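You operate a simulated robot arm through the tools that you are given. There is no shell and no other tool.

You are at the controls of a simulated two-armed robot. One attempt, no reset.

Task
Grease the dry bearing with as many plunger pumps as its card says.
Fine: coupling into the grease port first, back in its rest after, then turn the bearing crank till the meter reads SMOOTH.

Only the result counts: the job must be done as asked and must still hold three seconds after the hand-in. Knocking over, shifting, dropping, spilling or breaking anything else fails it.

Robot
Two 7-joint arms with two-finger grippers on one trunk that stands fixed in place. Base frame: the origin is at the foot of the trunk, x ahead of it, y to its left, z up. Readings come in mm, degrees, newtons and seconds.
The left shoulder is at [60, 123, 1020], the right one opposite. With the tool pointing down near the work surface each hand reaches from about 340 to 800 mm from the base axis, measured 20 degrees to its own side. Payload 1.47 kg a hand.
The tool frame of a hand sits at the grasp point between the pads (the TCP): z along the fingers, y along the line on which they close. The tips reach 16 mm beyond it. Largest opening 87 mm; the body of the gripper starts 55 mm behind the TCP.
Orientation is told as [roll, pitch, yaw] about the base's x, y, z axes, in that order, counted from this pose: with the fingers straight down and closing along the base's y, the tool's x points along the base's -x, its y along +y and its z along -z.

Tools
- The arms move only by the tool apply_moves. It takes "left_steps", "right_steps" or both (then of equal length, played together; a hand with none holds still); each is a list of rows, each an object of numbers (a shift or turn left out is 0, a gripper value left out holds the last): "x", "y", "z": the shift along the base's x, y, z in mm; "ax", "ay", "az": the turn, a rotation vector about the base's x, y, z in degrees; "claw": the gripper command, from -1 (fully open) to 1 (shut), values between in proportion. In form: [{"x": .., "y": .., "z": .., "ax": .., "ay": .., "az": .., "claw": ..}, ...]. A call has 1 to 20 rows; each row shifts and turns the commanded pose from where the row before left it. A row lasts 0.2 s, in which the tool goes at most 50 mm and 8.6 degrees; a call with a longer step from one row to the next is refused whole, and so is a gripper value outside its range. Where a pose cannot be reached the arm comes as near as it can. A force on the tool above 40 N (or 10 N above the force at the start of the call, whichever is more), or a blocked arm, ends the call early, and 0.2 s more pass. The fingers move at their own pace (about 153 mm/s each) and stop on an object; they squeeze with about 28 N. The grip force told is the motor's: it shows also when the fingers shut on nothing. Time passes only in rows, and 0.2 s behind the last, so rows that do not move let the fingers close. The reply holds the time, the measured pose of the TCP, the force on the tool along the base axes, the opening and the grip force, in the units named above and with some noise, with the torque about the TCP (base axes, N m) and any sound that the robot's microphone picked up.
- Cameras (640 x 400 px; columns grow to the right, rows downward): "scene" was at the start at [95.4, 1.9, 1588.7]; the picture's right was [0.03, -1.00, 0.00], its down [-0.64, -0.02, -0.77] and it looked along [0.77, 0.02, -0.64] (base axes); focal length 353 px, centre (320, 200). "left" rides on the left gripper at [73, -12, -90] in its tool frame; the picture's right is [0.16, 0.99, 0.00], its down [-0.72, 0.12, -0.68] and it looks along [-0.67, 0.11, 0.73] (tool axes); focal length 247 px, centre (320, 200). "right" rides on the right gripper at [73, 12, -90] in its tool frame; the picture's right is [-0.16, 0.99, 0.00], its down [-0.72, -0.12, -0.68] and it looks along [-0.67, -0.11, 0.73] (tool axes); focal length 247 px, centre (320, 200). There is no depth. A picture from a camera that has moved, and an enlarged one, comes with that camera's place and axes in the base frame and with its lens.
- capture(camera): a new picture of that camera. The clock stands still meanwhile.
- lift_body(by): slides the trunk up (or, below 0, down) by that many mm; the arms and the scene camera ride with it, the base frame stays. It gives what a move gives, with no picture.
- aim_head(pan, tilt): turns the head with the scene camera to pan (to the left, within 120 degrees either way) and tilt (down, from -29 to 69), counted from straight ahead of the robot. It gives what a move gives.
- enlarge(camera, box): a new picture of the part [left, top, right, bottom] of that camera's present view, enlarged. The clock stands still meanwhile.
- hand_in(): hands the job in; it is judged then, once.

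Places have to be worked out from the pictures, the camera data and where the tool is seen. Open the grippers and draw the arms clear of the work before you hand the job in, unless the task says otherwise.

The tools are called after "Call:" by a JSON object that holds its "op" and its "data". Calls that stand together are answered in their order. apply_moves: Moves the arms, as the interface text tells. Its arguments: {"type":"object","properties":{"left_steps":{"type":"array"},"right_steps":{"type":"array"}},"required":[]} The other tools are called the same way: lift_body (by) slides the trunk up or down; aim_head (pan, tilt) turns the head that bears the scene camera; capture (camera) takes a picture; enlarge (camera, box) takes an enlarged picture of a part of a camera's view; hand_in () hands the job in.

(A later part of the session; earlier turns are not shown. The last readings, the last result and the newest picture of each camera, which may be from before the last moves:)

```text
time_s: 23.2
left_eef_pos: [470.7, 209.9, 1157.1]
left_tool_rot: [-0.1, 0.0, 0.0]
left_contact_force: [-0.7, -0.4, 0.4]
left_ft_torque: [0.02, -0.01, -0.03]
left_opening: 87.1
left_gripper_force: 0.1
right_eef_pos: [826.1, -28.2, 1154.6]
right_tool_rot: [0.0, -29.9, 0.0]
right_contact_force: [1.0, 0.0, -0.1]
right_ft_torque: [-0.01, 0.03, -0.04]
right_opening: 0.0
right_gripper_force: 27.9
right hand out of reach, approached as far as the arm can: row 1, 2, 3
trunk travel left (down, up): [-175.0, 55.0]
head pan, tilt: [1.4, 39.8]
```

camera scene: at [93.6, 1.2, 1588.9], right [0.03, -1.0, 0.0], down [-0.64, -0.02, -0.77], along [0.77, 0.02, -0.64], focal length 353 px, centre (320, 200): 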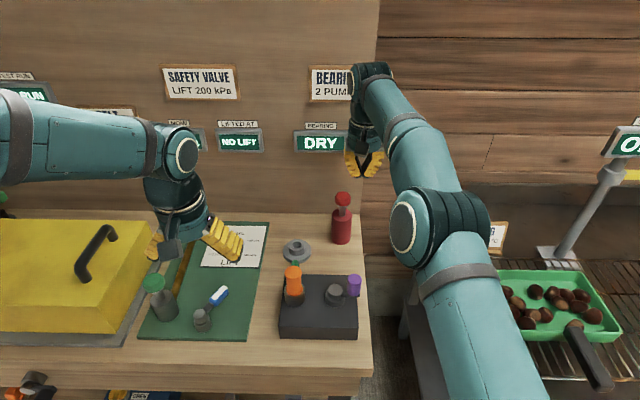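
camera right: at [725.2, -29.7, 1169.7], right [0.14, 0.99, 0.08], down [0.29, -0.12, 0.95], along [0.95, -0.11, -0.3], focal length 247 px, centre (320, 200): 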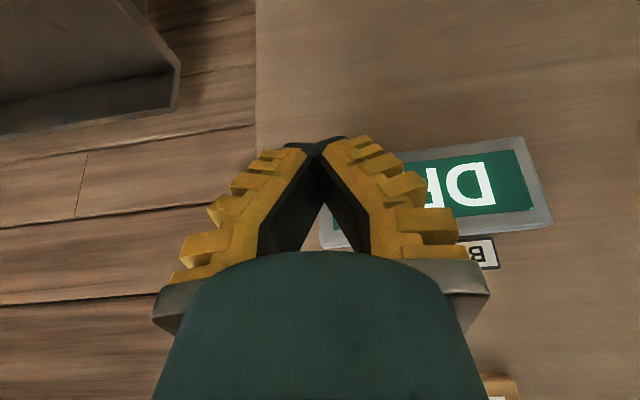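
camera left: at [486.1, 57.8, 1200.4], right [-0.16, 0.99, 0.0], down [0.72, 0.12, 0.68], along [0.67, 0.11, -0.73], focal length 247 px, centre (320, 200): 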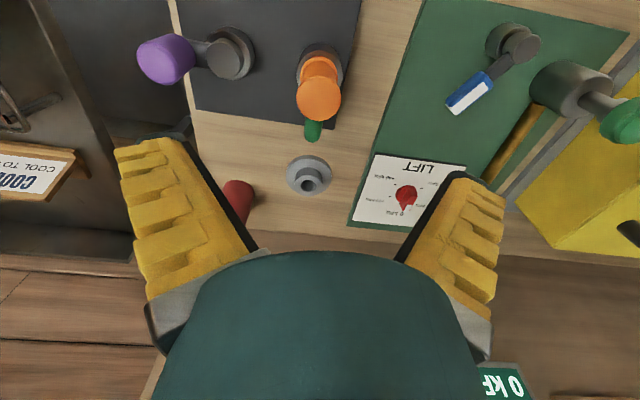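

The response looks like the arm is stuck near full stretch. A scene picture will show the elbow.

Call:
{"op": "capture", "data": {"camera": "scene"}}

Call:
{"op": "capture", "data": {"camera": "left"}}

```text
taken
camera scene: at [95.3, 2.0, 1588.7], right [0.03, -1.0, 0.0], down [-0.64, -0.02, -0.77], along [0.77, 0.02, -0.64], focal length 353 px, centre (320, 200)
```

scene: 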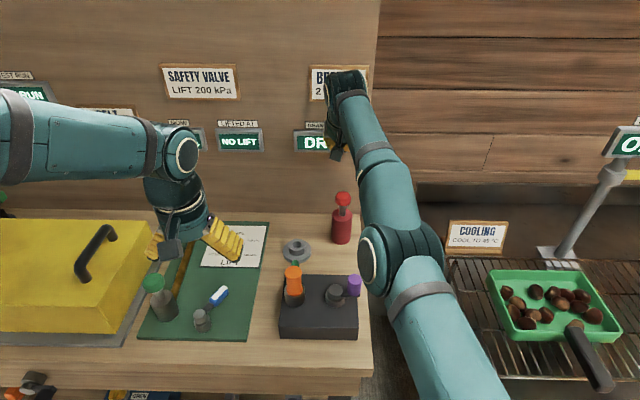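

```text
taken
camera left: at [398.5, 197.6, 1246.9], right [-0.16, 0.99, 0.0], down [0.72, 0.12, 0.68], along [0.67, 0.11, -0.73], focal length 247 px, centre (320, 200)
```

left: 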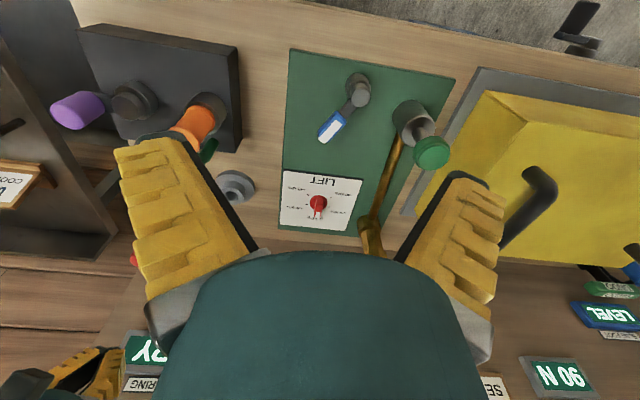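

The arm is straight with the elbow locked out (the wrist only slides on a sphere). Turning the pitch back the other way while pulling back should let the elbow bend; all of that stays well above the pump.

Call:
{"op": "apply_moves", "data": {"right_steps": [{"ay": 7.5, "x": -15}, {"ay": 7.5, "x": -15}, {"ay": 7.5, "x": -15}, {"ay": 7.5, "x": -15}, {"x": -20}, {"x": -20}, {}]}}

```text
time_s: 24.8
left_eef_pos: [472.1, 209.3, 1156.9]
left_tool_rot: [0.0, 0.0, 0.0]
left_contact_force: [-0.4, 0.2, -0.4]
left_ft_torque: [-0.02, -0.01, -0.02]
left_opening: 87.1
left_gripper_force: 0.1
right_eef_pos: [687.2, -33.0, 1147.1]
right_tool_rot: [0.1, 0.0, 0.0]
right_contact_force: [-0.3, 0.5, 0.0]
right_ft_torque: [-0.03, 0.0, 0.0]
right_opening: 0.0
right_gripper_force: 27.8
right hand out of reach, approached as far as the arm can: row 1, 2, 3, 4
trunk travel left (down, up): [-175.0, 55.0]
head pan, tilt: [1.4, 39.8]
```

The hand follows again at (687, -33, 1147). I'll back off a bit more, then pitch the fingers forward 30° at this comfortable distance and check.

Call:
{"op": "apply_moves", "data": {"right_steps": [{"x": -25}, {"x": -15, "ay": -7.5}, {"ay": -7.5}, {"ay": -7.5}, {"ay": -7.5}, {}, {}]}}

Call:
{"op": "capture", "data": {"camera": "right"}}

```text
time_s: 26.4
left_eef_pos: [470.6, 209.4, 1156.0]
left_tool_rot: [0.0, 0.0, 0.1]
left_contact_force: [0.7, -0.2, 0.7]
left_ft_torque: [0.0, -0.03, 0.02]
left_opening: 87.3
left_gripper_force: 0.0
right_eef_pos: [647.8, -33.5, 1146.5]
right_tool_rot: [0.1, -30.1, 0.0]
right_contact_force: [-0.5, 0.3, 0.3]
right_ft_torque: [0.02, -0.01, -0.01]
right_opening: 0.1
right_gripper_force: 28.0
trunk travel left (down, up): [-175.0, 55.0]
head pan, tilt: [1.4, 39.8]
```

```text
taken
camera right: at [538.9, -22.2, 1189.4], right [0.14, 0.99, 0.08], down [0.29, -0.12, 0.95], along [0.95, -0.11, -0.3], focal length 247 px, centre (320, 200)
```

right: 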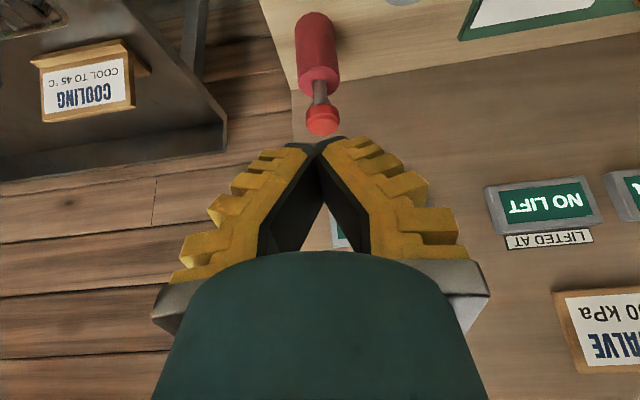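

The pitched pose works and the knob is clearly visible. From this view the knob is near (796, -41) with its top around z 1012–1017. I'll approach to about 25 mm short of it, well above.

Call:
{"op": "apply_moves", "data": {"right_steps": [{"x": 25, "y": -1, "z": -9}, {"x": 25, "y": -2, "z": -9}, {"x": 25, "y": -2, "z": -9}, {"x": 25, "y": -1, "z": -9}, {"x": 25, "y": -1, "z": -9}, {}, {}]}}

Call:
{"op": "capture", "data": {"camera": "right"}}

Call:
{"op": "enlarge", "data": {"camera": "scene", "box": [310, 130, 400, 250]}}

Call:
{"op": "capture", "data": {"camera": "left"}}

```text
time_s: 28.0
left_eef_pos: [470.8, 211.4, 1156.3]
left_tool_rot: [0.1, 0.0, 0.0]
left_contact_force: [-0.1, -0.5, -0.5]
left_ft_torque: [-0.02, 0.0, -0.01]
left_opening: 87.2
left_gripper_force: 0.1
right_eef_pos: [771.3, -40.6, 1102.4]
right_tool_rot: [0.1, -30.0, 0.0]
right_contact_force: [0.5, 0.2, 0.4]
right_ft_torque: [0.02, 0.0, -0.01]
right_opening: 0.1
right_gripper_force: 27.7
trunk travel left (down, up): [-175.0, 55.0]
head pan, tilt: [1.4, 39.8]
```

```text
taken
camera right: at [664.3, -29.1, 1143.5], right [0.14, 0.99, 0.08], down [0.29, -0.12, 0.95], along [0.95, -0.11, -0.3], focal length 247 px, centre (320, 200)
```

right: 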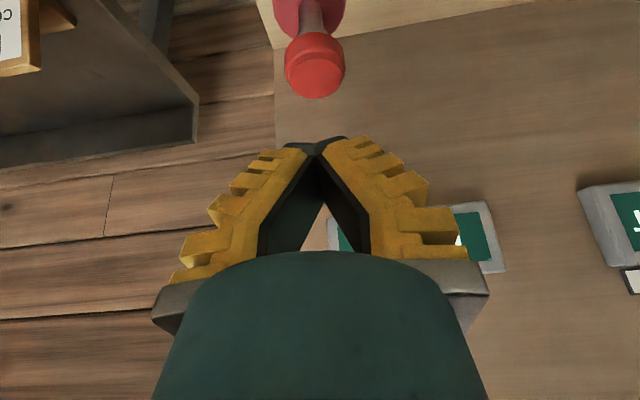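

```text
3.33 times, centred on (355, 190) of scene
camera zoom: at [96.1, 1.9, 1588.6], right [0.03, -1.0, 0.0], down [-0.64, -0.02, -0.77], along [0.77, 0.02, -0.64], focal length 1176 px, centre (203, 233)
```

zoom: 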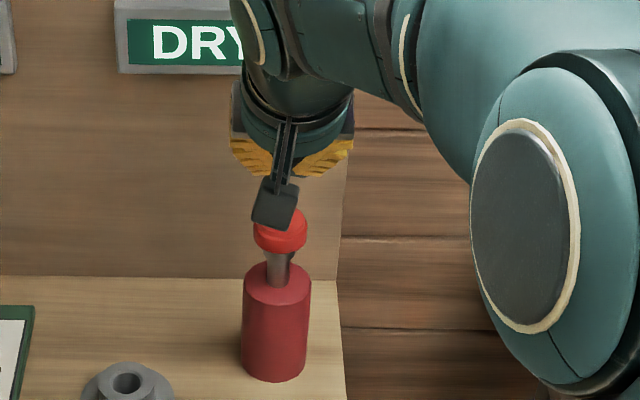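

```text
taken
camera left: at [399.2, 197.6, 1246.7], right [-0.16, 0.99, 0.0], down [0.72, 0.12, 0.68], along [0.67, 0.11, -0.73], focal length 247 px, centre (320, 200)
```

left: 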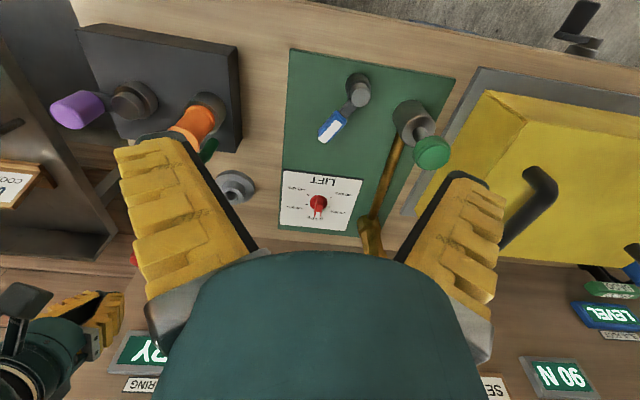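

Zooming on the knob from this closer view to measure its size and so its distance.

Call:
{"op": "enlarge", "data": {"camera": "right", "box": [260, 0, 380, 120]}}

Call:
{"op": "enlarge", "data": {"camera": "left", "box": [0, 220, 200, 400]}}

```text
3.33 times, centred on (320, 60) of right
camera zoom: at [664.3, -29.1, 1143.5], right [0.14, 0.99, 0.08], down [0.29, -0.12, 0.95], along [0.95, -0.11, -0.3], focal length 823 px, centre (320, 667)
```

zoom: 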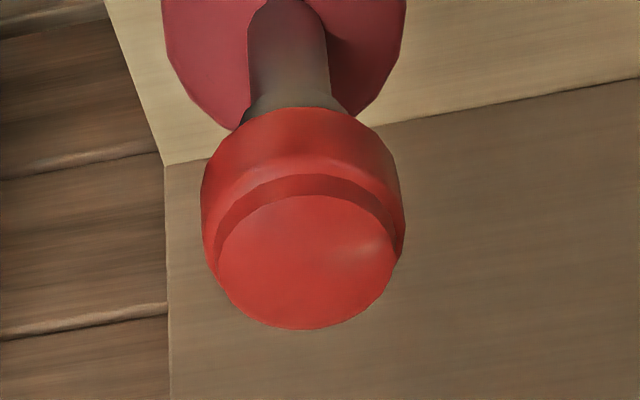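

```text
2.22 times, centred on (100, 310) of left
camera zoom: at [399.2, 197.6, 1246.7], right [-0.16, 0.99, 0.0], down [0.72, 0.12, 0.68], along [0.67, 0.11, -0.73], focal length 549 px, centre (809, -44)
```

zoom: 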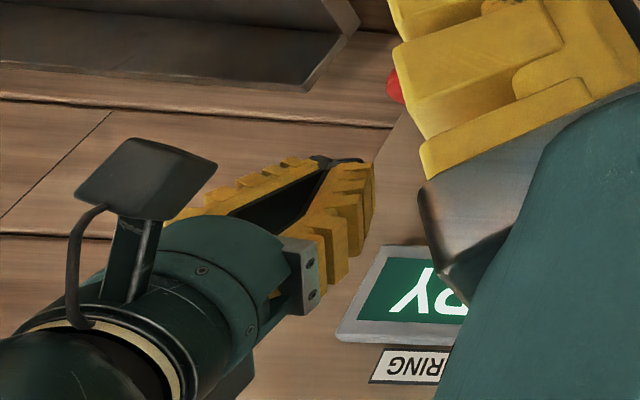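

Size and direction agree: the knob's top centre is about (799, -41, 1014). At 30° pitch the lowest finger corner lies about 7 mm behind and 22 mm below the TCP, so I'll move to TCP (806, -41, 1058), leaving roughly 20 mm clearance.

Call:
{"op": "apply_moves", "data": {"right_steps": [{"x": 17, "z": -15}, {"x": 17, "z": -15}, {"z": -14}, {}, {}]}}

Call:
{"op": "enlarge", "data": {"camera": "right", "box": [240, 0, 400, 180]}}

Call:
{"op": "enlarge", "data": {"camera": "scene", "box": [310, 130, 400, 250]}}

```text
time_s: 29.2
left_eef_pos: [472.0, 211.0, 1156.8]
left_tool_rot: [0.0, 0.1, 0.0]
left_contact_force: [0.1, 0.5, 0.7]
left_ft_torque: [-0.03, -0.02, 0.01]
left_opening: 87.4
left_gripper_force: 0.2
right_eef_pos: [806.8, -40.7, 1058.5]
right_tool_rot: [0.0, -30.0, 0.0]
right_contact_force: [-0.5, -0.1, -0.4]
right_ft_torque: [0.0, -0.02, -0.01]
right_opening: 0.1
right_gripper_force: 27.9
trunk travel left (down, up): [-175.0, 55.0]
head pan, tilt: [1.4, 39.8]
```

```text
2.22 times, centred on (320, 90) of right
camera zoom: at [699.2, -28.4, 1100.8], right [0.14, 0.99, 0.08], down [0.29, -0.12, 0.95], along [0.95, -0.11, -0.3], focal length 549 px, centre (320, 444)
```

zoom: 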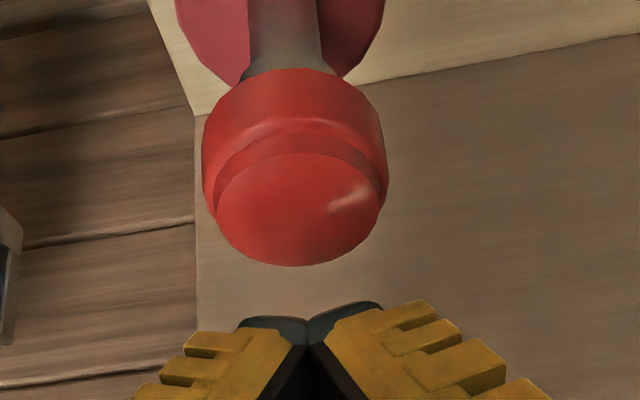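

```text
3.33 times, centred on (355, 190) of scene
camera zoom: at [95.4, 2.0, 1588.7], right [0.03, -1.0, 0.0], down [-0.64, -0.02, -0.77], along [0.77, 0.02, -0.64], focal length 1176 px, centre (203, 233)
```

zoom: 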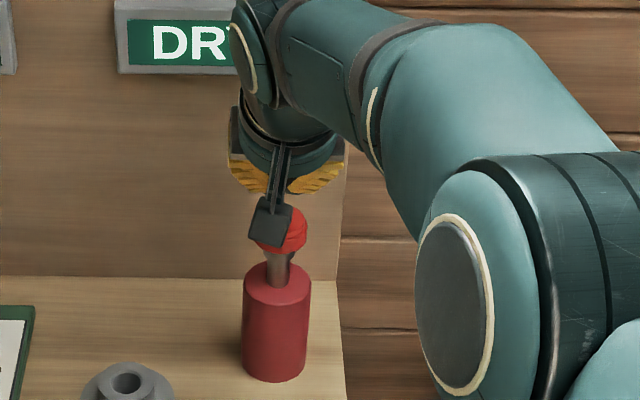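

The knob's top centre is confirmed at (799, -40, 1015) and the finger corner is at about (800, -41, 1036). I'll lower about 24 mm in small steps to make contact.

Call:
{"op": "apply_moves", "data": {"right_steps": [{"z": -5}, {"z": -5}, {"z": -5}, {"z": -3}, {"z": -3}, {"z": -3}, {}]}}

Call:
{"op": "enlarge", "data": {"camera": "right", "box": [240, 0, 400, 180]}}

Call:
{"op": "enlarge", "data": {"camera": "scene", "box": [310, 130, 400, 250]}}

```text
time_s: 30.8
left_eef_pos: [471.5, 211.4, 1158.2]
left_tool_rot: [0.0, 0.0, 0.0]
left_contact_force: [-0.7, 0.3, 0.7]
left_ft_torque: [0.0, 0.01, 0.02]
left_opening: 87.1
left_gripper_force: 0.0
right_eef_pos: [804.2, -41.5, 1035.9]
right_tool_rot: [0.0, -30.0, 0.0]
right_contact_force: [-0.4, 0.6, 0.6]
right_ft_torque: [-0.02, 0.02, -0.01]
right_opening: 0.1
right_gripper_force: 27.8
trunk travel left (down, up): [-175.0, 55.0]
head pan, tilt: [1.4, 39.8]
```

```text
2.22 times, centred on (320, 90) of right
camera zoom: at [697.7, -29.1, 1077.2], right [0.14, 0.99, 0.08], down [0.29, -0.12, 0.95], along [0.95, -0.11, -0.3], focal length 549 px, centre (320, 444)
```

zoom: 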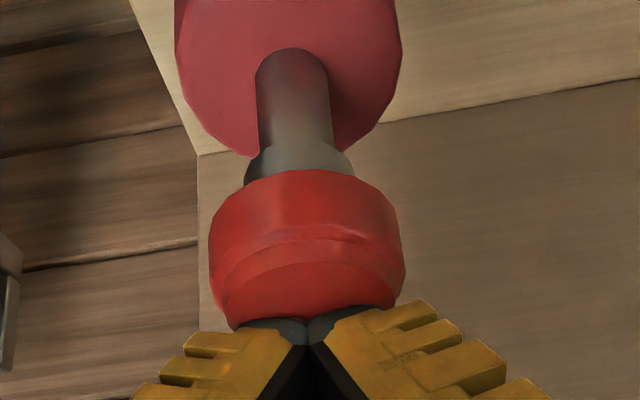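

```text
3.33 times, centred on (355, 190) of scene
camera zoom: at [95.4, 1.9, 1588.7], right [0.03, -1.0, 0.0], down [-0.64, -0.02, -0.77], along [0.77, 0.02, -0.64], focal length 1176 px, centre (203, 233)
```

zoom: 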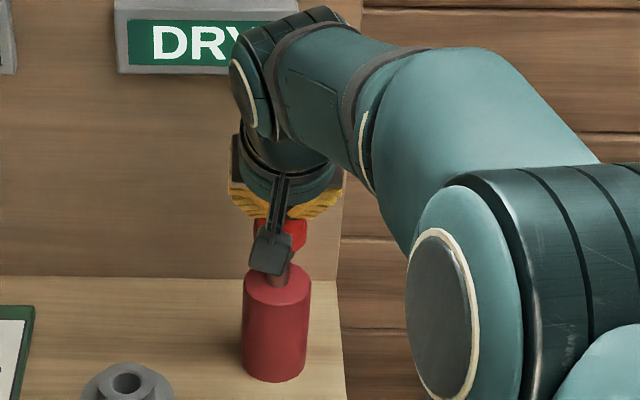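

No contact yet, but the tips overlap the far part of the knob's top in view. Continuing down in 2 mm steps.

Call:
{"op": "apply_moves", "data": {"right_steps": [{"z": -2}, {"z": -2}, {"z": -2}, {}]}}

Call:
{"op": "enlarge", "data": {"camera": "right", "box": [240, 0, 400, 180]}}

```text
time_s: 31.8
left_eef_pos: [470.8, 209.0, 1156.5]
left_tool_rot: [0.0, 0.0, 0.0]
left_contact_force: [-0.3, 0.0, 0.8]
left_ft_torque: [-0.03, 0.0, 0.01]
left_opening: 86.8
left_gripper_force: 0.0
right_eef_pos: [805.5, -41.3, 1029.4]
right_tool_rot: [0.1, -29.9, 0.0]
right_contact_force: [0.7, -0.8, 0.3]
right_ft_torque: [-0.03, 0.02, 0.05]
right_opening: 6.0
right_gripper_force: 28.4
trunk travel left (down, up): [-175.0, 55.0]
head pan, tilt: [1.4, 39.8]
```

```text
2.22 times, centred on (320, 90) of right
camera zoom: at [697.7, -28.8, 1070.7], right [0.14, 0.99, 0.08], down [0.29, -0.12, 0.95], along [0.95, -0.11, -0.3], focal length 549 px, centre (320, 444)
```

zoom: 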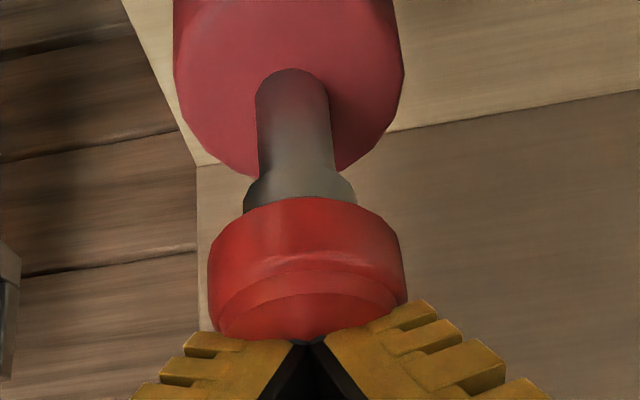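

The right fingers now read 6 mm open with no net force, as if the tips straddle something on the knob's top. I'll bring the left hand's camera over for a side view before pressing on.

Call:
{"op": "apply_moves", "data": {"left_steps": [{"x": 34, "y": -14, "z": -8}, {"x": 34, "y": -14, "z": -8}, {"x": 34, "y": -14, "z": -8}, {"x": 34, "y": -14, "z": -8}, {"x": 34, "y": -14, "z": -8}, {}, {}]}}

Call:
{"op": "capture", "data": {"camera": "left"}}

```text
time_s: 33.4
left_eef_pos: [638.8, 139.3, 1114.5]
left_tool_rot: [0.0, 0.0, 0.1]
left_contact_force: [-0.5, 0.3, -0.1]
left_ft_torque: [0.01, 0.03, -0.03]
left_opening: 87.1
left_gripper_force: 0.0
right_eef_pos: [804.5, -40.4, 1027.5]
right_tool_rot: [0.1, -30.1, 0.0]
right_contact_force: [0.7, -0.2, 0.9]
right_ft_torque: [0.02, -0.03, -0.02]
right_opening: 5.9
right_gripper_force: 27.9
trunk travel left (down, up): [-175.0, 55.0]
head pan, tilt: [1.4, 39.8]
```

```text
taken
camera left: at [567.2, 127.1, 1205.5], right [-0.16, 0.99, 0.0], down [0.72, 0.12, 0.68], along [0.67, 0.11, -0.73], focal length 247 px, centre (320, 200)
```

left: 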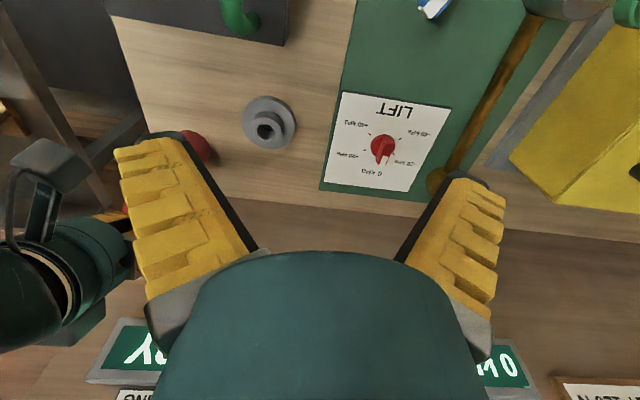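

The left finger hides the pump, so I'll yaw the left hand towards it and pitch it up a bit for a flatter look, while staying well away from the right hand.

Call:
{"op": "apply_moves", "data": {"left_steps": [{"x": -10, "y": 6, "z": 4, "az": -7.5}, {"x": -10, "y": 6, "z": 4, "az": -7.5}, {"x": -10, "y": 6, "z": 4, "az": -7.5}, {"x": -10, "y": 6, "z": 4, "az": -7.5}, {"az": -7.5}, {"az": -7.5}, {"ax": -5.3, "ay": -5.3}, {"ax": -5.3, "ay": -5.3}, {"ax": -5.3, "ay": -5.3}, {"ax": -5.3, "ay": -5.3}, {}]}}

Call:
{"op": "capture", "data": {"camera": "left"}}

```text
time_s: 35.8
left_eef_pos: [600.7, 162.0, 1131.4]
left_tool_rot: [-0.1, -30.1, -44.9]
left_contact_force: [-1.1, -1.0, 0.2]
left_ft_torque: [-0.02, -0.01, -0.01]
left_opening: 87.1
left_gripper_force: 0.0
right_eef_pos: [805.6, -40.6, 1028.1]
right_tool_rot: [-0.1, -30.0, -0.1]
right_contact_force: [1.1, -0.5, 0.5]
right_ft_torque: [-0.01, -0.03, 0.02]
right_opening: 5.8
right_gripper_force: 28.2
trunk travel left (down, up): [-175.0, 55.0]
head pan, tilt: [1.4, 39.8]
```

```text
taken
camera left: at [516.4, 230.9, 1173.3], right [0.6, 0.79, -0.08], down [0.28, -0.12, 0.95], along [0.75, -0.59, -0.3], focal length 247 px, centre (320, 200)
```

left: 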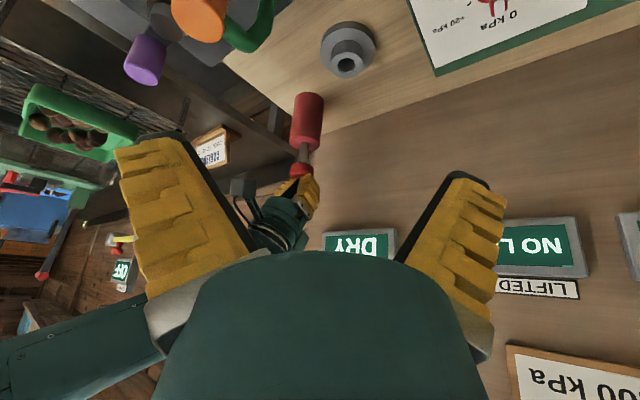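

Now the pump and right fingertips are in view. Enlarging that part.

Call:
{"op": "enlarge", "data": {"camera": "left", "box": [250, 80, 350, 240]}}

Call:
{"op": "enlarge", "data": {"camera": "left", "box": [270, 130, 340, 220]}}

```text
2.50 times, centred on (300, 160) of left
camera zoom: at [516.4, 230.9, 1173.3], right [0.6, 0.79, -0.08], down [0.28, -0.12, 0.95], along [0.75, -0.59, -0.3], focal length 617 px, centre (370, 300)
```

zoom: 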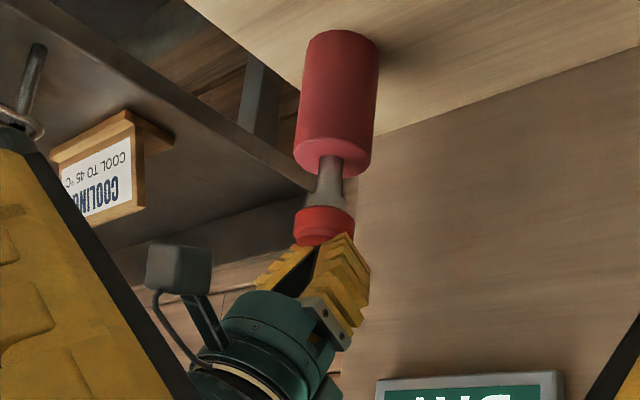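

```text
4.44 times, centred on (305, 175) of left
camera zoom: at [516.4, 230.9, 1173.3], right [0.6, 0.79, -0.08], down [0.28, -0.12, 0.95], along [0.75, -0.59, -0.3], focal length 1098 px, centre (387, 311)
```

zoom: 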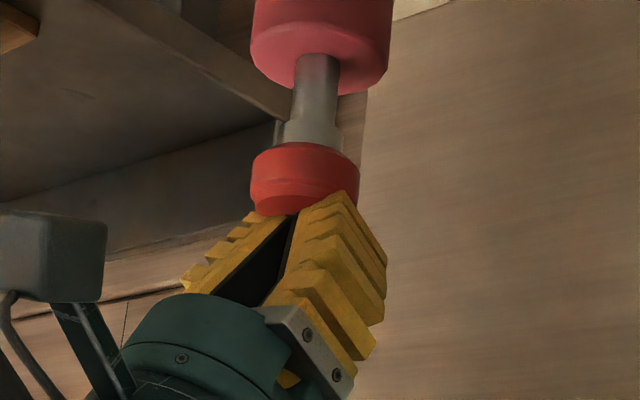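

The tips overlap the knob's crown and it is wedging them apart, so this contact isn't good for pressing. I'll rise 12 mm and check that the fingers close again.

Call:
{"op": "apply_moves", "data": {"right_steps": [{"z": 4}, {"z": 4}, {"z": 4}, {}]}}

Call:
{"op": "enlarge", "data": {"camera": "left", "box": [270, 130, 340, 220]}}

Call:
{"op": "enlarge", "data": {"camera": "right", "box": [240, 0, 400, 180]}}

```text
time_s: 36.8
left_eef_pos: [600.2, 163.3, 1131.0]
left_tool_rot: [0.0, -30.1, -45.0]
left_contact_force: [-0.5, -0.1, 1.0]
left_ft_torque: [0.01, -0.03, -0.03]
left_opening: 86.9
left_gripper_force: 0.0
right_eef_pos: [805.8, -40.6, 1039.6]
right_tool_rot: [-0.1, -30.0, 0.0]
right_contact_force: [-0.1, 0.0, 0.0]
right_ft_torque: [0.0, 0.02, -0.03]
right_opening: 0.2
right_gripper_force: 28.6
trunk travel left (down, up): [-175.0, 55.0]
head pan, tilt: [1.4, 39.8]
```

```text
4.44 times, centred on (305, 175) of left
camera zoom: at [516.6, 231.3, 1173.3], right [0.6, 0.8, -0.08], down [0.28, -0.12, 0.95], along [0.75, -0.59, -0.3], focal length 1098 px, centre (387, 311)
```

zoom: 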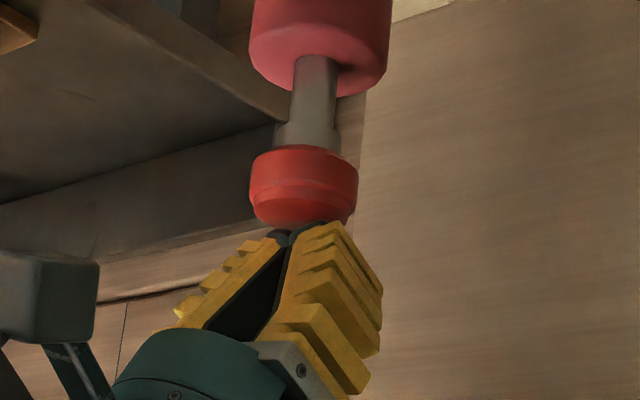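

```text
2.22 times, centred on (320, 90) of right
camera zoom: at [697.8, -29.3, 1081.8], right [0.14, 0.99, 0.08], down [0.29, -0.12, 0.95], along [0.95, -0.11, -0.3], focal length 549 px, centre (320, 444)
```

zoom: 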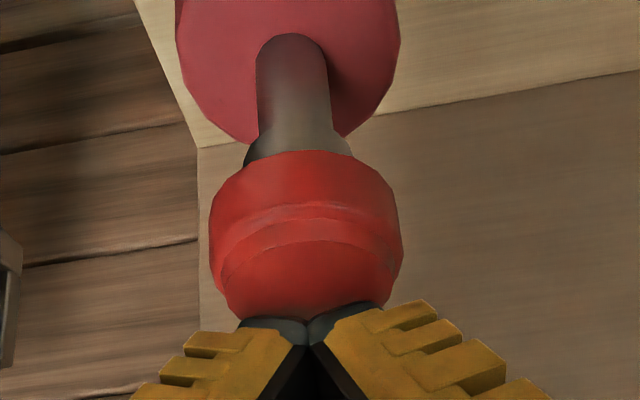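

The fingers closed again and the plunger hasn't moved. Rather than press with soft tips, I'll straddle and grip the knob (about 42 mm wide) near the fingertips, which lets me control both strokes. Opening, then lowering around the knob.

Call:
{"op": "apply_moves", "data": {"right_steps": [{"claw": 0}, {"claw": -1}, {"claw": -1}, {"x": -5, "z": -6}, {"x": -5, "z": -7}, {"z": -7}, {"z": -6}, {}]}}

Call:
{"op": "enlarge", "data": {"camera": "right", "box": [220, 40, 420, 240]}}

Call:
{"op": "enlarge", "data": {"camera": "left", "box": [270, 100, 340, 220]}}

```text
time_s: 38.6
left_eef_pos: [601.5, 164.2, 1132.2]
left_tool_rot: [0.0, -30.0, -44.9]
left_contact_force: [-0.1, 0.0, -0.8]
left_ft_torque: [0.03, -0.01, -0.02]
left_opening: 87.0
left_gripper_force: 0.1
right_eef_pos: [796.3, -41.8, 1014.7]
right_tool_rot: [0.0, -30.0, 0.0]
right_contact_force: [-0.3, 0.6, 0.1]
right_ft_torque: [0.02, 0.04, 0.03]
right_opening: 86.9
right_gripper_force: 0.2
trunk travel left (down, up): [-175.0, 55.0]
head pan, tilt: [1.4, 39.8]
```

```text
2.00 times, centred on (320, 140) of right
camera zoom: at [688.0, -29.5, 1056.2], right [0.14, 0.99, 0.08], down [0.29, -0.12, 0.95], along [0.95, -0.11, -0.3], focal length 494 px, centre (320, 320)
```

zoom: 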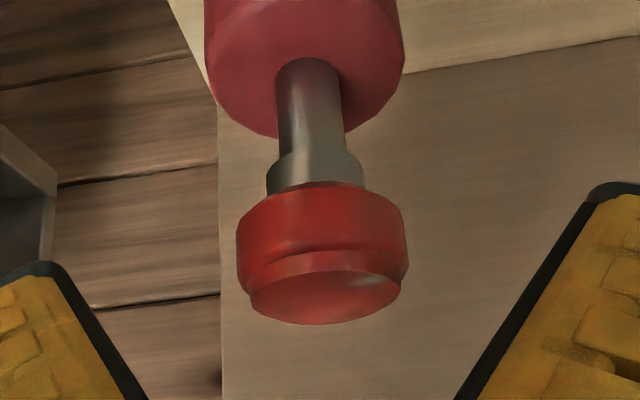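

```text
3.33 times, centred on (305, 160) of left
camera zoom: at [516.5, 231.2, 1173.4], right [0.6, 0.8, -0.08], down [0.28, -0.12, 0.95], along [0.75, -0.59, -0.3], focal length 823 px, centre (370, 333)
```

zoom: 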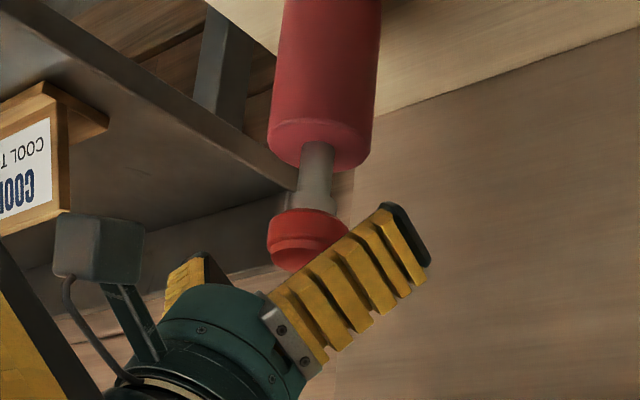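

The knob sits between the open fingers: its top centre is (799, -40.5, 1013), about 1 mm to the left of the TCP. I'll centre, lower 3 mm, and close on it.

Call:
{"op": "apply_moves", "data": {"right_steps": [{"y": 1, "z": -3}, {}, {"claw": 0.2}, {"claw": 1}, {"claw": 1}, {"claw": 1}, {}]}}

Call:
{"op": "enlarge", "data": {"camera": "right", "box": [220, 40, 420, 240]}}

Call:
{"op": "enlarge", "data": {"camera": "left", "box": [270, 80, 350, 220]}}

```text
time_s: 40.2
left_eef_pos: [599.4, 163.6, 1133.7]
left_tool_rot: [0.0, -30.0, -45.0]
left_contact_force: [0.3, 0.3, 0.3]
left_ft_torque: [-0.02, 0.01, -0.03]
left_opening: 87.1
left_gripper_force: 0.0
right_eef_pos: [795.4, -40.3, 1012.6]
right_tool_rot: [0.0, -30.0, 0.0]
right_contact_force: [-8.7, -1.7, 1.0]
right_ft_torque: [-0.01, 0.42, -0.04]
right_opening: 29.6
right_gripper_force: 29.6
trunk travel left (down, up): [-175.0, 55.0]
head pan, tilt: [1.4, 39.8]
```

```text
2.00 times, centred on (320, 140) of right
camera zoom: at [687.0, -28.7, 1053.8], right [0.14, 0.99, 0.08], down [0.29, -0.12, 0.95], along [0.95, -0.11, -0.3], focal length 494 px, centre (320, 320)
```

zoom: 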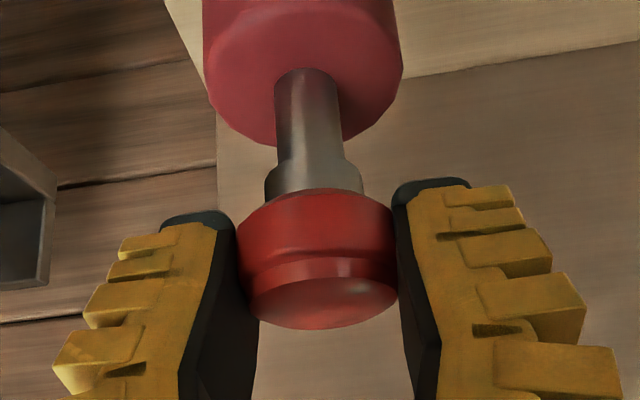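

```text
2.86 times, centred on (310, 150) of left
camera zoom: at [515.7, 231.1, 1173.8], right [0.6, 0.8, -0.08], down [0.28, -0.12, 0.95], along [0.75, -0.59, -0.3], focal length 706 px, centre (349, 343)
```

zoom: 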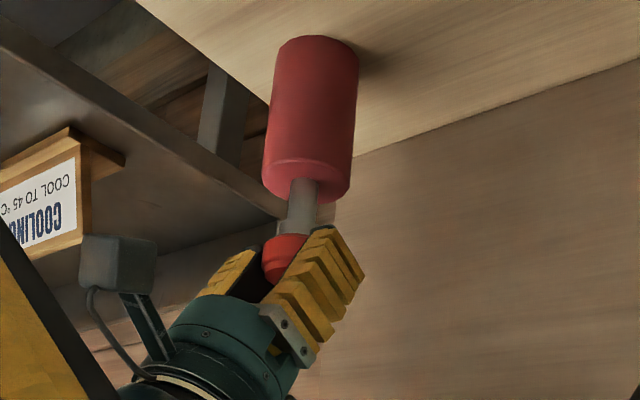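

The grip reads 29.6 mm on a 42 mm knob with a -9 N x push, so the pads are splayed because only the tips hold the rim. I'll reopen, move the TCP onto the knob's middle (about +4 in x, -9 in z), and grip again.

Call:
{"op": "apply_moves", "data": {"right_steps": [{"claw": 0}, {"claw": -1}, {"claw": -1}, {"x": 2, "z": -5}, {"x": 2, "z": -4.5}, {}, {"claw": 0.2}, {"claw": 1}, {"claw": 1}, {"claw": 1}, {}]}}

Call:
{"op": "enlarge", "data": {"camera": "right", "box": [220, 40, 420, 240]}}

Call:
{"op": "enlarge", "data": {"camera": "left", "box": [270, 80, 350, 220]}}

```text
time_s: 42.6
left_eef_pos: [600.5, 162.7, 1131.7]
left_tool_rot: [0.0, -29.9, -45.0]
left_contact_force: [0.0, 0.1, -1.4]
left_ft_torque: [-0.02, 0.06, 0.0]
left_opening: 86.9
left_gripper_force: 0.0
right_eef_pos: [798.5, -39.7, 1001.9]
right_tool_rot: [0.0, -30.0, 0.0]
right_contact_force: [1.0, -1.2, -0.9]
right_ft_torque: [-0.03, -0.06, 0.03]
right_opening: 36.3
right_gripper_force: 30.0
trunk travel left (down, up): [-175.0, 55.0]
head pan, tilt: [1.4, 39.8]
```

```text
2.00 times, centred on (320, 140) of right
camera zoom: at [691.8, -28.7, 1043.4], right [0.14, 0.99, 0.08], down [0.29, -0.12, 0.95], along [0.95, -0.11, -0.3], focal length 494 px, centre (320, 320)
```

zoom: 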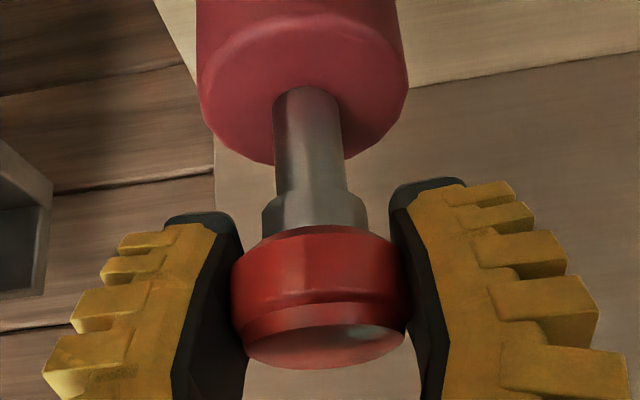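

```text
2.86 times, centred on (310, 150) of left
camera zoom: at [516.6, 231.1, 1173.3], right [0.6, 0.8, -0.08], down [0.28, -0.12, 0.95], along [0.75, -0.59, -0.3], focal length 706 px, centre (349, 343)
```

zoom: 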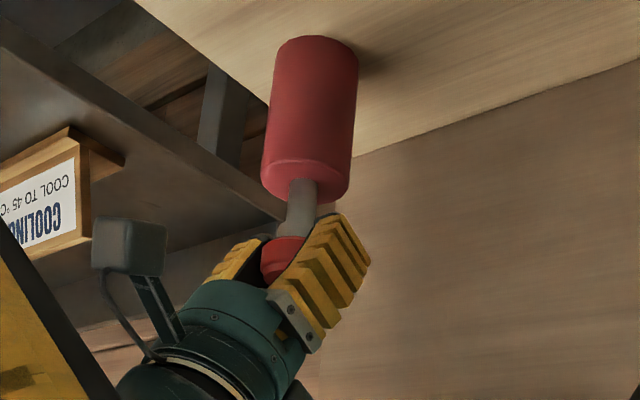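

Now the grip reads 36 mm with no net force, and the pads hold the knob squarely. I'll push down slowly, watching force, opening and sounds.

Call:
{"op": "apply_moves", "data": {"right_steps": [{"z": -3}, {"z": -3}, {"z": -3}, {"z": -3}, {}]}}

Call:
{"op": "enlarge", "data": {"camera": "right", "box": [220, 40, 420, 240]}}

Call:
{"op": "enlarge", "data": {"camera": "left", "box": [270, 80, 350, 220]}}

```text
time_s: 43.8
left_eef_pos: [600.4, 163.1, 1132.5]
left_tool_rot: [-0.1, -30.1, -45.0]
left_contact_force: [0.1, 0.3, -0.2]
left_ft_torque: [-0.02, -0.03, 0.0]
left_opening: 86.9
left_gripper_force: 0.1
right_eef_pos: [800.0, -39.7, 989.8]
right_tool_rot: [0.1, -30.0, 0.1]
right_contact_force: [1.9, -1.8, 3.5]
right_ft_torque: [-0.04, -0.34, 0.04]
right_opening: 36.7
right_gripper_force: 30.0
trunk travel left (down, up): [-175.0, 55.0]
head pan, tilt: [1.4, 39.8]
```

```text
2.00 times, centred on (320, 140) of right
camera zoom: at [691.8, -28.7, 1032.0], right [0.14, 0.99, 0.08], down [0.29, -0.12, 0.95], along [0.95, -0.11, -0.3], focal length 494 px, centre (320, 320)
```

zoom: 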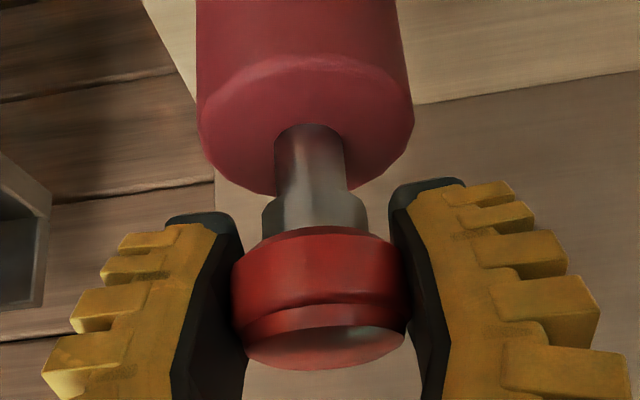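

```text
2.86 times, centred on (310, 150) of left
camera zoom: at [516.4, 231.0, 1173.5], right [0.6, 0.8, -0.08], down [0.28, -0.12, 0.95], along [0.75, -0.59, -0.3], focal length 706 px, centre (349, 343)
```

zoom: 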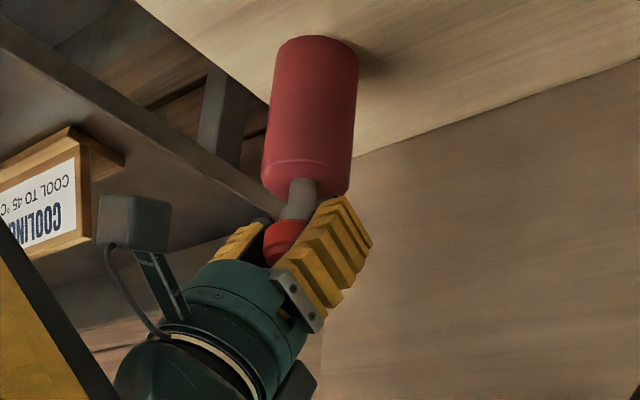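

The plunger follows the hand (12 mm down, 3.5 N). Continuing down another 12 mm.

Call:
{"op": "apply_moves", "data": {"right_steps": [{"z": -3}, {"z": -3}, {"z": -3}, {"z": -3}, {}]}}

Call:
{"op": "enlarge", "data": {"camera": "right", "box": [220, 40, 420, 240]}}

Call:
{"op": "enlarge", "data": {"camera": "left", "box": [270, 80, 350, 220]}}

Call:
{"op": "enlarge", "data": {"camera": "scene", "box": [280, 50, 400, 170]}}

```text
time_s: 45.0
left_eef_pos: [600.9, 163.9, 1131.8]
left_tool_rot: [0.0, -30.0, -45.0]
left_contact_force: [0.4, 0.5, -0.2]
left_ft_torque: [0.01, -0.01, -0.02]
left_opening: 87.0
left_gripper_force: 0.1
right_eef_pos: [799.5, -39.0, 978.5]
right_tool_rot: [0.0, -30.1, -0.1]
right_contact_force: [5.7, -4.8, 8.1]
right_ft_torque: [-0.04, -0.15, 0.04]
right_opening: 36.7
right_gripper_force: 29.9
trunk travel left (down, up): [-175.0, 55.0]
head pan, tilt: [1.4, 39.8]
```

```text
2.00 times, centred on (320, 140) of right
camera zoom: at [691.7, -28.7, 1019.8], right [0.14, 0.99, 0.08], down [0.29, -0.12, 0.95], along [0.95, -0.11, -0.3], focal length 494 px, centre (320, 320)
```

zoom: 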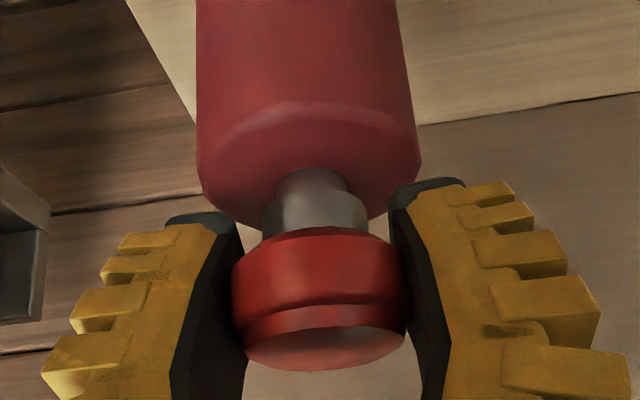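

```text
2.86 times, centred on (310, 150) of left
camera zoom: at [516.4, 230.7, 1173.6], right [0.6, 0.8, -0.08], down [0.28, -0.12, 0.95], along [0.75, -0.59, -0.3], focal length 706 px, centre (349, 343)
```

zoom: 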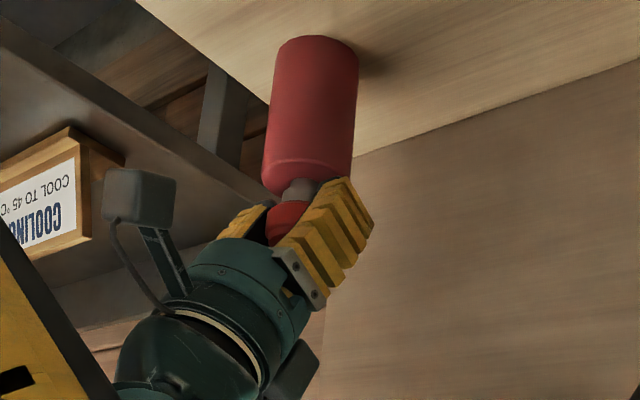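

```text
3.33 times, centred on (340, 110) of scene
camera zoom: at [95.1, 1.3, 1588.7], right [0.03, -1.0, 0.0], down [-0.64, -0.02, -0.77], along [0.77, 0.02, -0.64], focal length 1176 px, centre (253, 500)
```

zoom: 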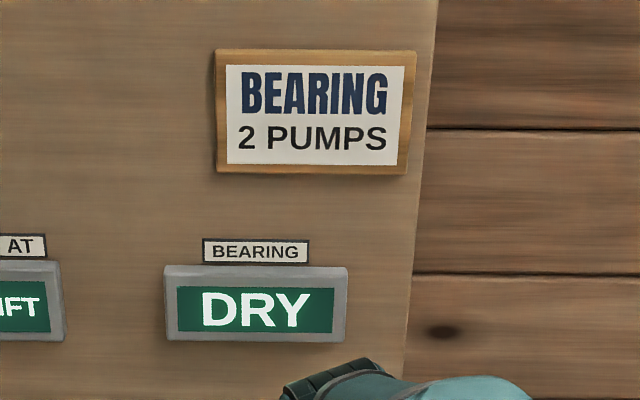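

The plunger is now 24 mm down at 8 N, no click yet, and the meter still says DRY. I'll ease the small side load (+1 x, -1 y) while continuing down in small steps.

Call:
{"op": "apply_moves", "data": {"right_steps": [{"x": 0.7, "y": -0.7, "z": -2}, {"z": -2}, {"z": -2}, {}]}}

Call:
{"op": "enlarge", "data": {"camera": "right", "box": [220, 40, 420, 240]}}

Call:
{"op": "enlarge", "data": {"camera": "left", "box": [270, 80, 350, 220]}}

```text
time_s: 46.0
left_eef_pos: [600.0, 163.7, 1132.3]
left_tool_rot: [0.0, -30.0, -45.0]
left_contact_force: [-0.4, 0.2, 0.0]
left_ft_torque: [0.01, 0.0, 0.05]
left_opening: 86.8
left_gripper_force: 0.0
right_eef_pos: [799.5, -39.8, 971.9]
right_tool_rot: [0.1, -30.1, 0.0]
right_contact_force: [0.7, -3.0, 8.1]
right_ft_torque: [0.02, 0.01, -0.05]
right_opening: 36.8
right_gripper_force: 29.6
trunk travel left (down, up): [-175.0, 55.0]
head pan, tilt: [1.4, 39.8]
heard: click
```

```text
2.00 times, centred on (320, 140) of right
camera zoom: at [691.8, -28.8, 1013.4], right [0.14, 0.99, 0.08], down [0.29, -0.12, 0.95], along [0.95, -0.11, -0.3], focal length 494 px, centre (320, 320)
```

zoom: 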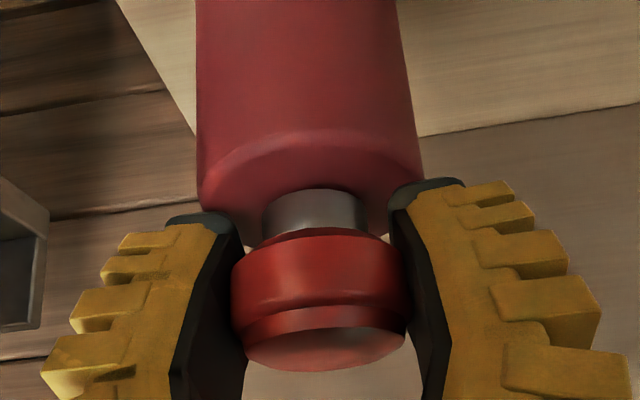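

```text
2.86 times, centred on (310, 150) of left
camera zoom: at [516.0, 231.0, 1173.7], right [0.6, 0.8, -0.08], down [0.28, -0.12, 0.95], along [0.75, -0.59, -0.3], focal length 706 px, centre (349, 343)
```

zoom: 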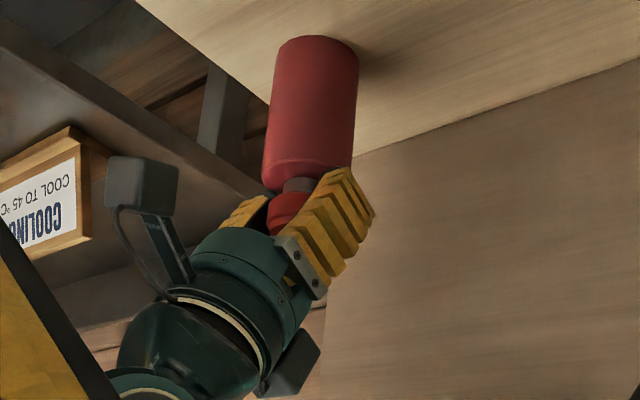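

A click was heard at about 30 mm of travel: pump one. Now I'll raise the plunger the same 30 mm, still gripping, to complete the stroke.

Call:
{"op": "apply_moves", "data": {"right_steps": [{"z": 5}, {"z": 5}, {"z": 5}, {"z": 5}, {"z": 5}, {"z": 4}, {}, {}]}}

Call:
{"op": "enlarge", "data": {"camera": "right", "box": [220, 40, 420, 240]}}

Call:
{"op": "enlarge", "data": {"camera": "scene", "box": [280, 50, 400, 170]}}

```text
time_s: 47.8
left_eef_pos: [599.3, 164.0, 1132.1]
left_tool_rot: [-0.1, -30.1, -45.0]
left_contact_force: [-0.2, -0.7, -0.7]
left_ft_torque: [-0.02, -0.01, 0.0]
left_opening: 86.9
left_gripper_force: 0.0
right_eef_pos: [799.4, -39.9, 1000.7]
right_tool_rot: [-0.1, -29.9, 0.0]
right_contact_force: [-2.4, 1.5, 0.5]
right_ft_torque: [0.02, 0.28, 0.09]
right_opening: 36.9
right_gripper_force: 30.4
trunk travel left (down, up): [-175.0, 55.0]
head pan, tilt: [1.4, 39.8]
```

```text
2.00 times, centred on (320, 140) of right
camera zoom: at [691.9, -28.7, 1042.7], right [0.14, 0.99, 0.08], down [0.29, -0.12, 0.95], along [0.95, -0.11, -0.3], focal length 494 px, centre (320, 320)
```

zoom: 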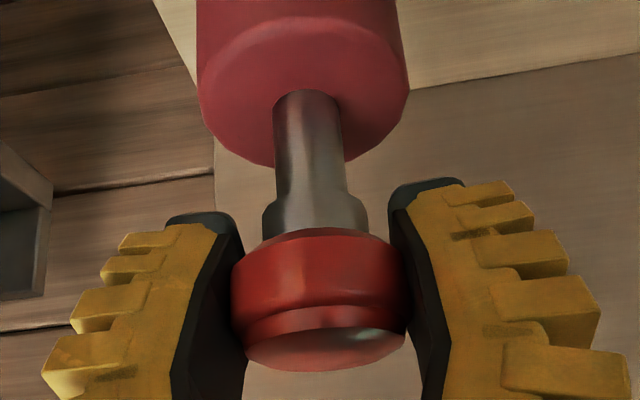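

```text
3.33 times, centred on (340, 110) of scene
camera zoom: at [95.0, 2.1, 1588.7], right [0.03, -1.0, 0.0], down [-0.64, -0.02, -0.77], along [0.77, 0.02, -0.64], focal length 1176 px, centre (253, 500)
```

zoom: 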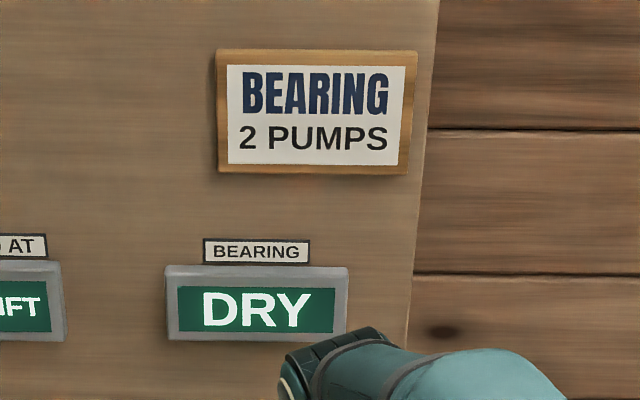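

Plunger is back at the top and armed by the look of it; the meter still says DRY. Second stroke: raise the last 1 mm, then press the same 30 mm smoothly.

Call:
{"op": "apply_moves", "data": {"right_steps": [{"z": 1}, {}, {"z": -4}, {"z": -4}, {"z": -4}, {"z": -4}, {"z": -4}, {"z": -4}, {"z": -3}, {"z": -3}, {}]}}

Call:
{"op": "enlarge", "data": {"camera": "right", "box": [220, 40, 420, 240]}}

```text
time_s: 50.2
left_eef_pos: [599.5, 163.4, 1132.7]
left_tool_rot: [0.1, -30.0, -45.1]
left_contact_force: [0.5, -0.6, -0.2]
left_ft_torque: [0.0, -0.03, 0.02]
left_opening: 86.9
left_gripper_force: 0.1
right_eef_pos: [800.1, -39.9, 973.5]
right_tool_rot: [0.0, -30.2, 0.1]
right_contact_force: [-3.4, 3.3, 8.3]
right_ft_torque: [0.02, -0.28, -0.01]
right_opening: 37.0
right_gripper_force: 30.0
trunk travel left (down, up): [-175.0, 55.0]
head pan, tilt: [1.4, 39.8]
heard: click
```

```text
2.00 times, centred on (320, 140) of right
camera zoom: at [691.9, -28.8, 1014.4], right [0.14, 0.99, 0.08], down [0.28, -0.12, 0.95], along [0.95, -0.11, -0.3], focal length 494 px, centre (320, 320)
```

zoom: 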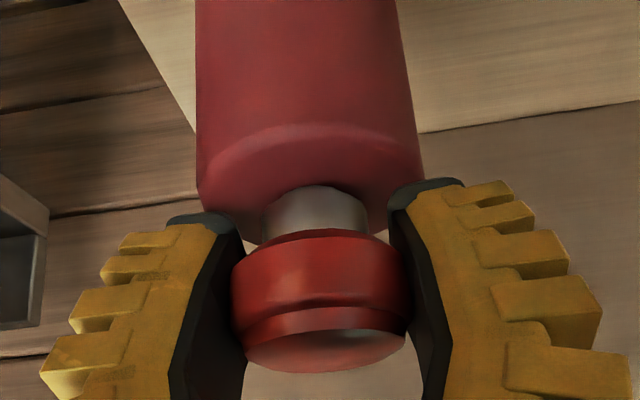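

Second click heard: that's the two pumps. I'll raise the plunger to its top, release gently, and lift the hand clear.

Call:
{"op": "apply_moves", "data": {"right_steps": [{"z": 5}, {"z": 5}, {"z": 5}, {"z": 5}, {"z": 5}, {"z": 4.5}, {}, {"claw": 0.2}, {"claw": -1}, {"claw": -1}, {"z": 10}, {"z": 15}, {"z": 20}, {"z": 20}, {}]}}

Call:
{"op": "capture", "data": {"camera": "left"}}

Call:
{"op": "capture", "data": {"camera": "scene"}}

```text
time_s: 53.4
left_eef_pos: [600.7, 164.7, 1131.9]
left_tool_rot: [-0.1, -30.0, -45.0]
left_contact_force: [0.2, 0.2, -0.1]
left_ft_torque: [0.0, 0.01, 0.03]
left_opening: 86.9
left_gripper_force: 0.0
right_eef_pos: [802.3, -40.6, 1066.5]
right_tool_rot: [0.0, -30.0, 0.0]
right_contact_force: [-0.3, -0.1, -0.3]
right_ft_torque: [0.02, 0.01, -0.02]
right_opening: 86.9
right_gripper_force: 0.0
trunk travel left (down, up): [-175.0, 55.0]
head pan, tilt: [1.4, 39.8]
```

```text
taken
camera left: at [516.8, 231.2, 1173.2], right [0.6, 0.8, -0.08], down [0.28, -0.12, 0.95], along [0.75, -0.59, -0.3], focal length 247 px, centre (320, 200)
```

left: 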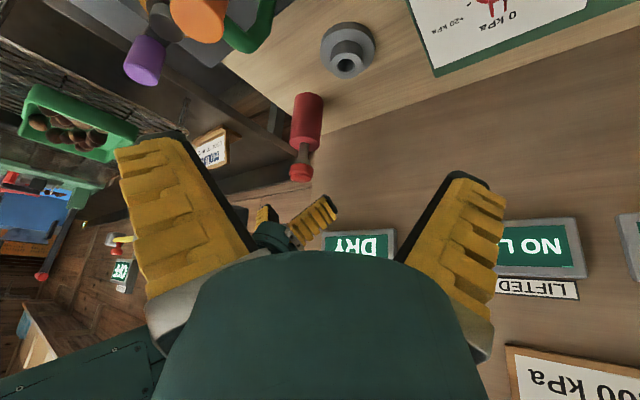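

```text
taken
camera scene: at [95.7, 2.0, 1588.6], right [0.03, -1.0, 0.0], down [-0.64, -0.02, -0.77], along [0.77, 0.02, -0.64], focal length 353 px, centre (320, 200)
```

scene: 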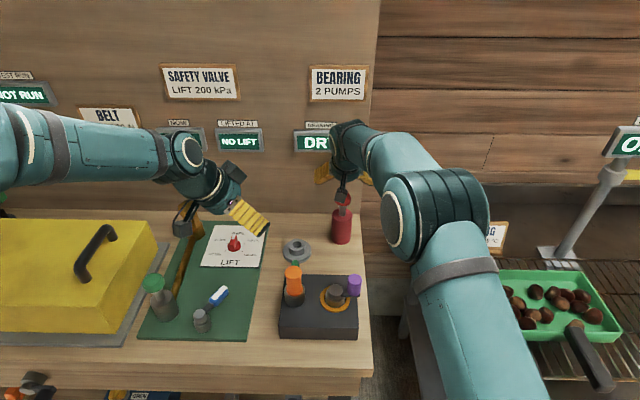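

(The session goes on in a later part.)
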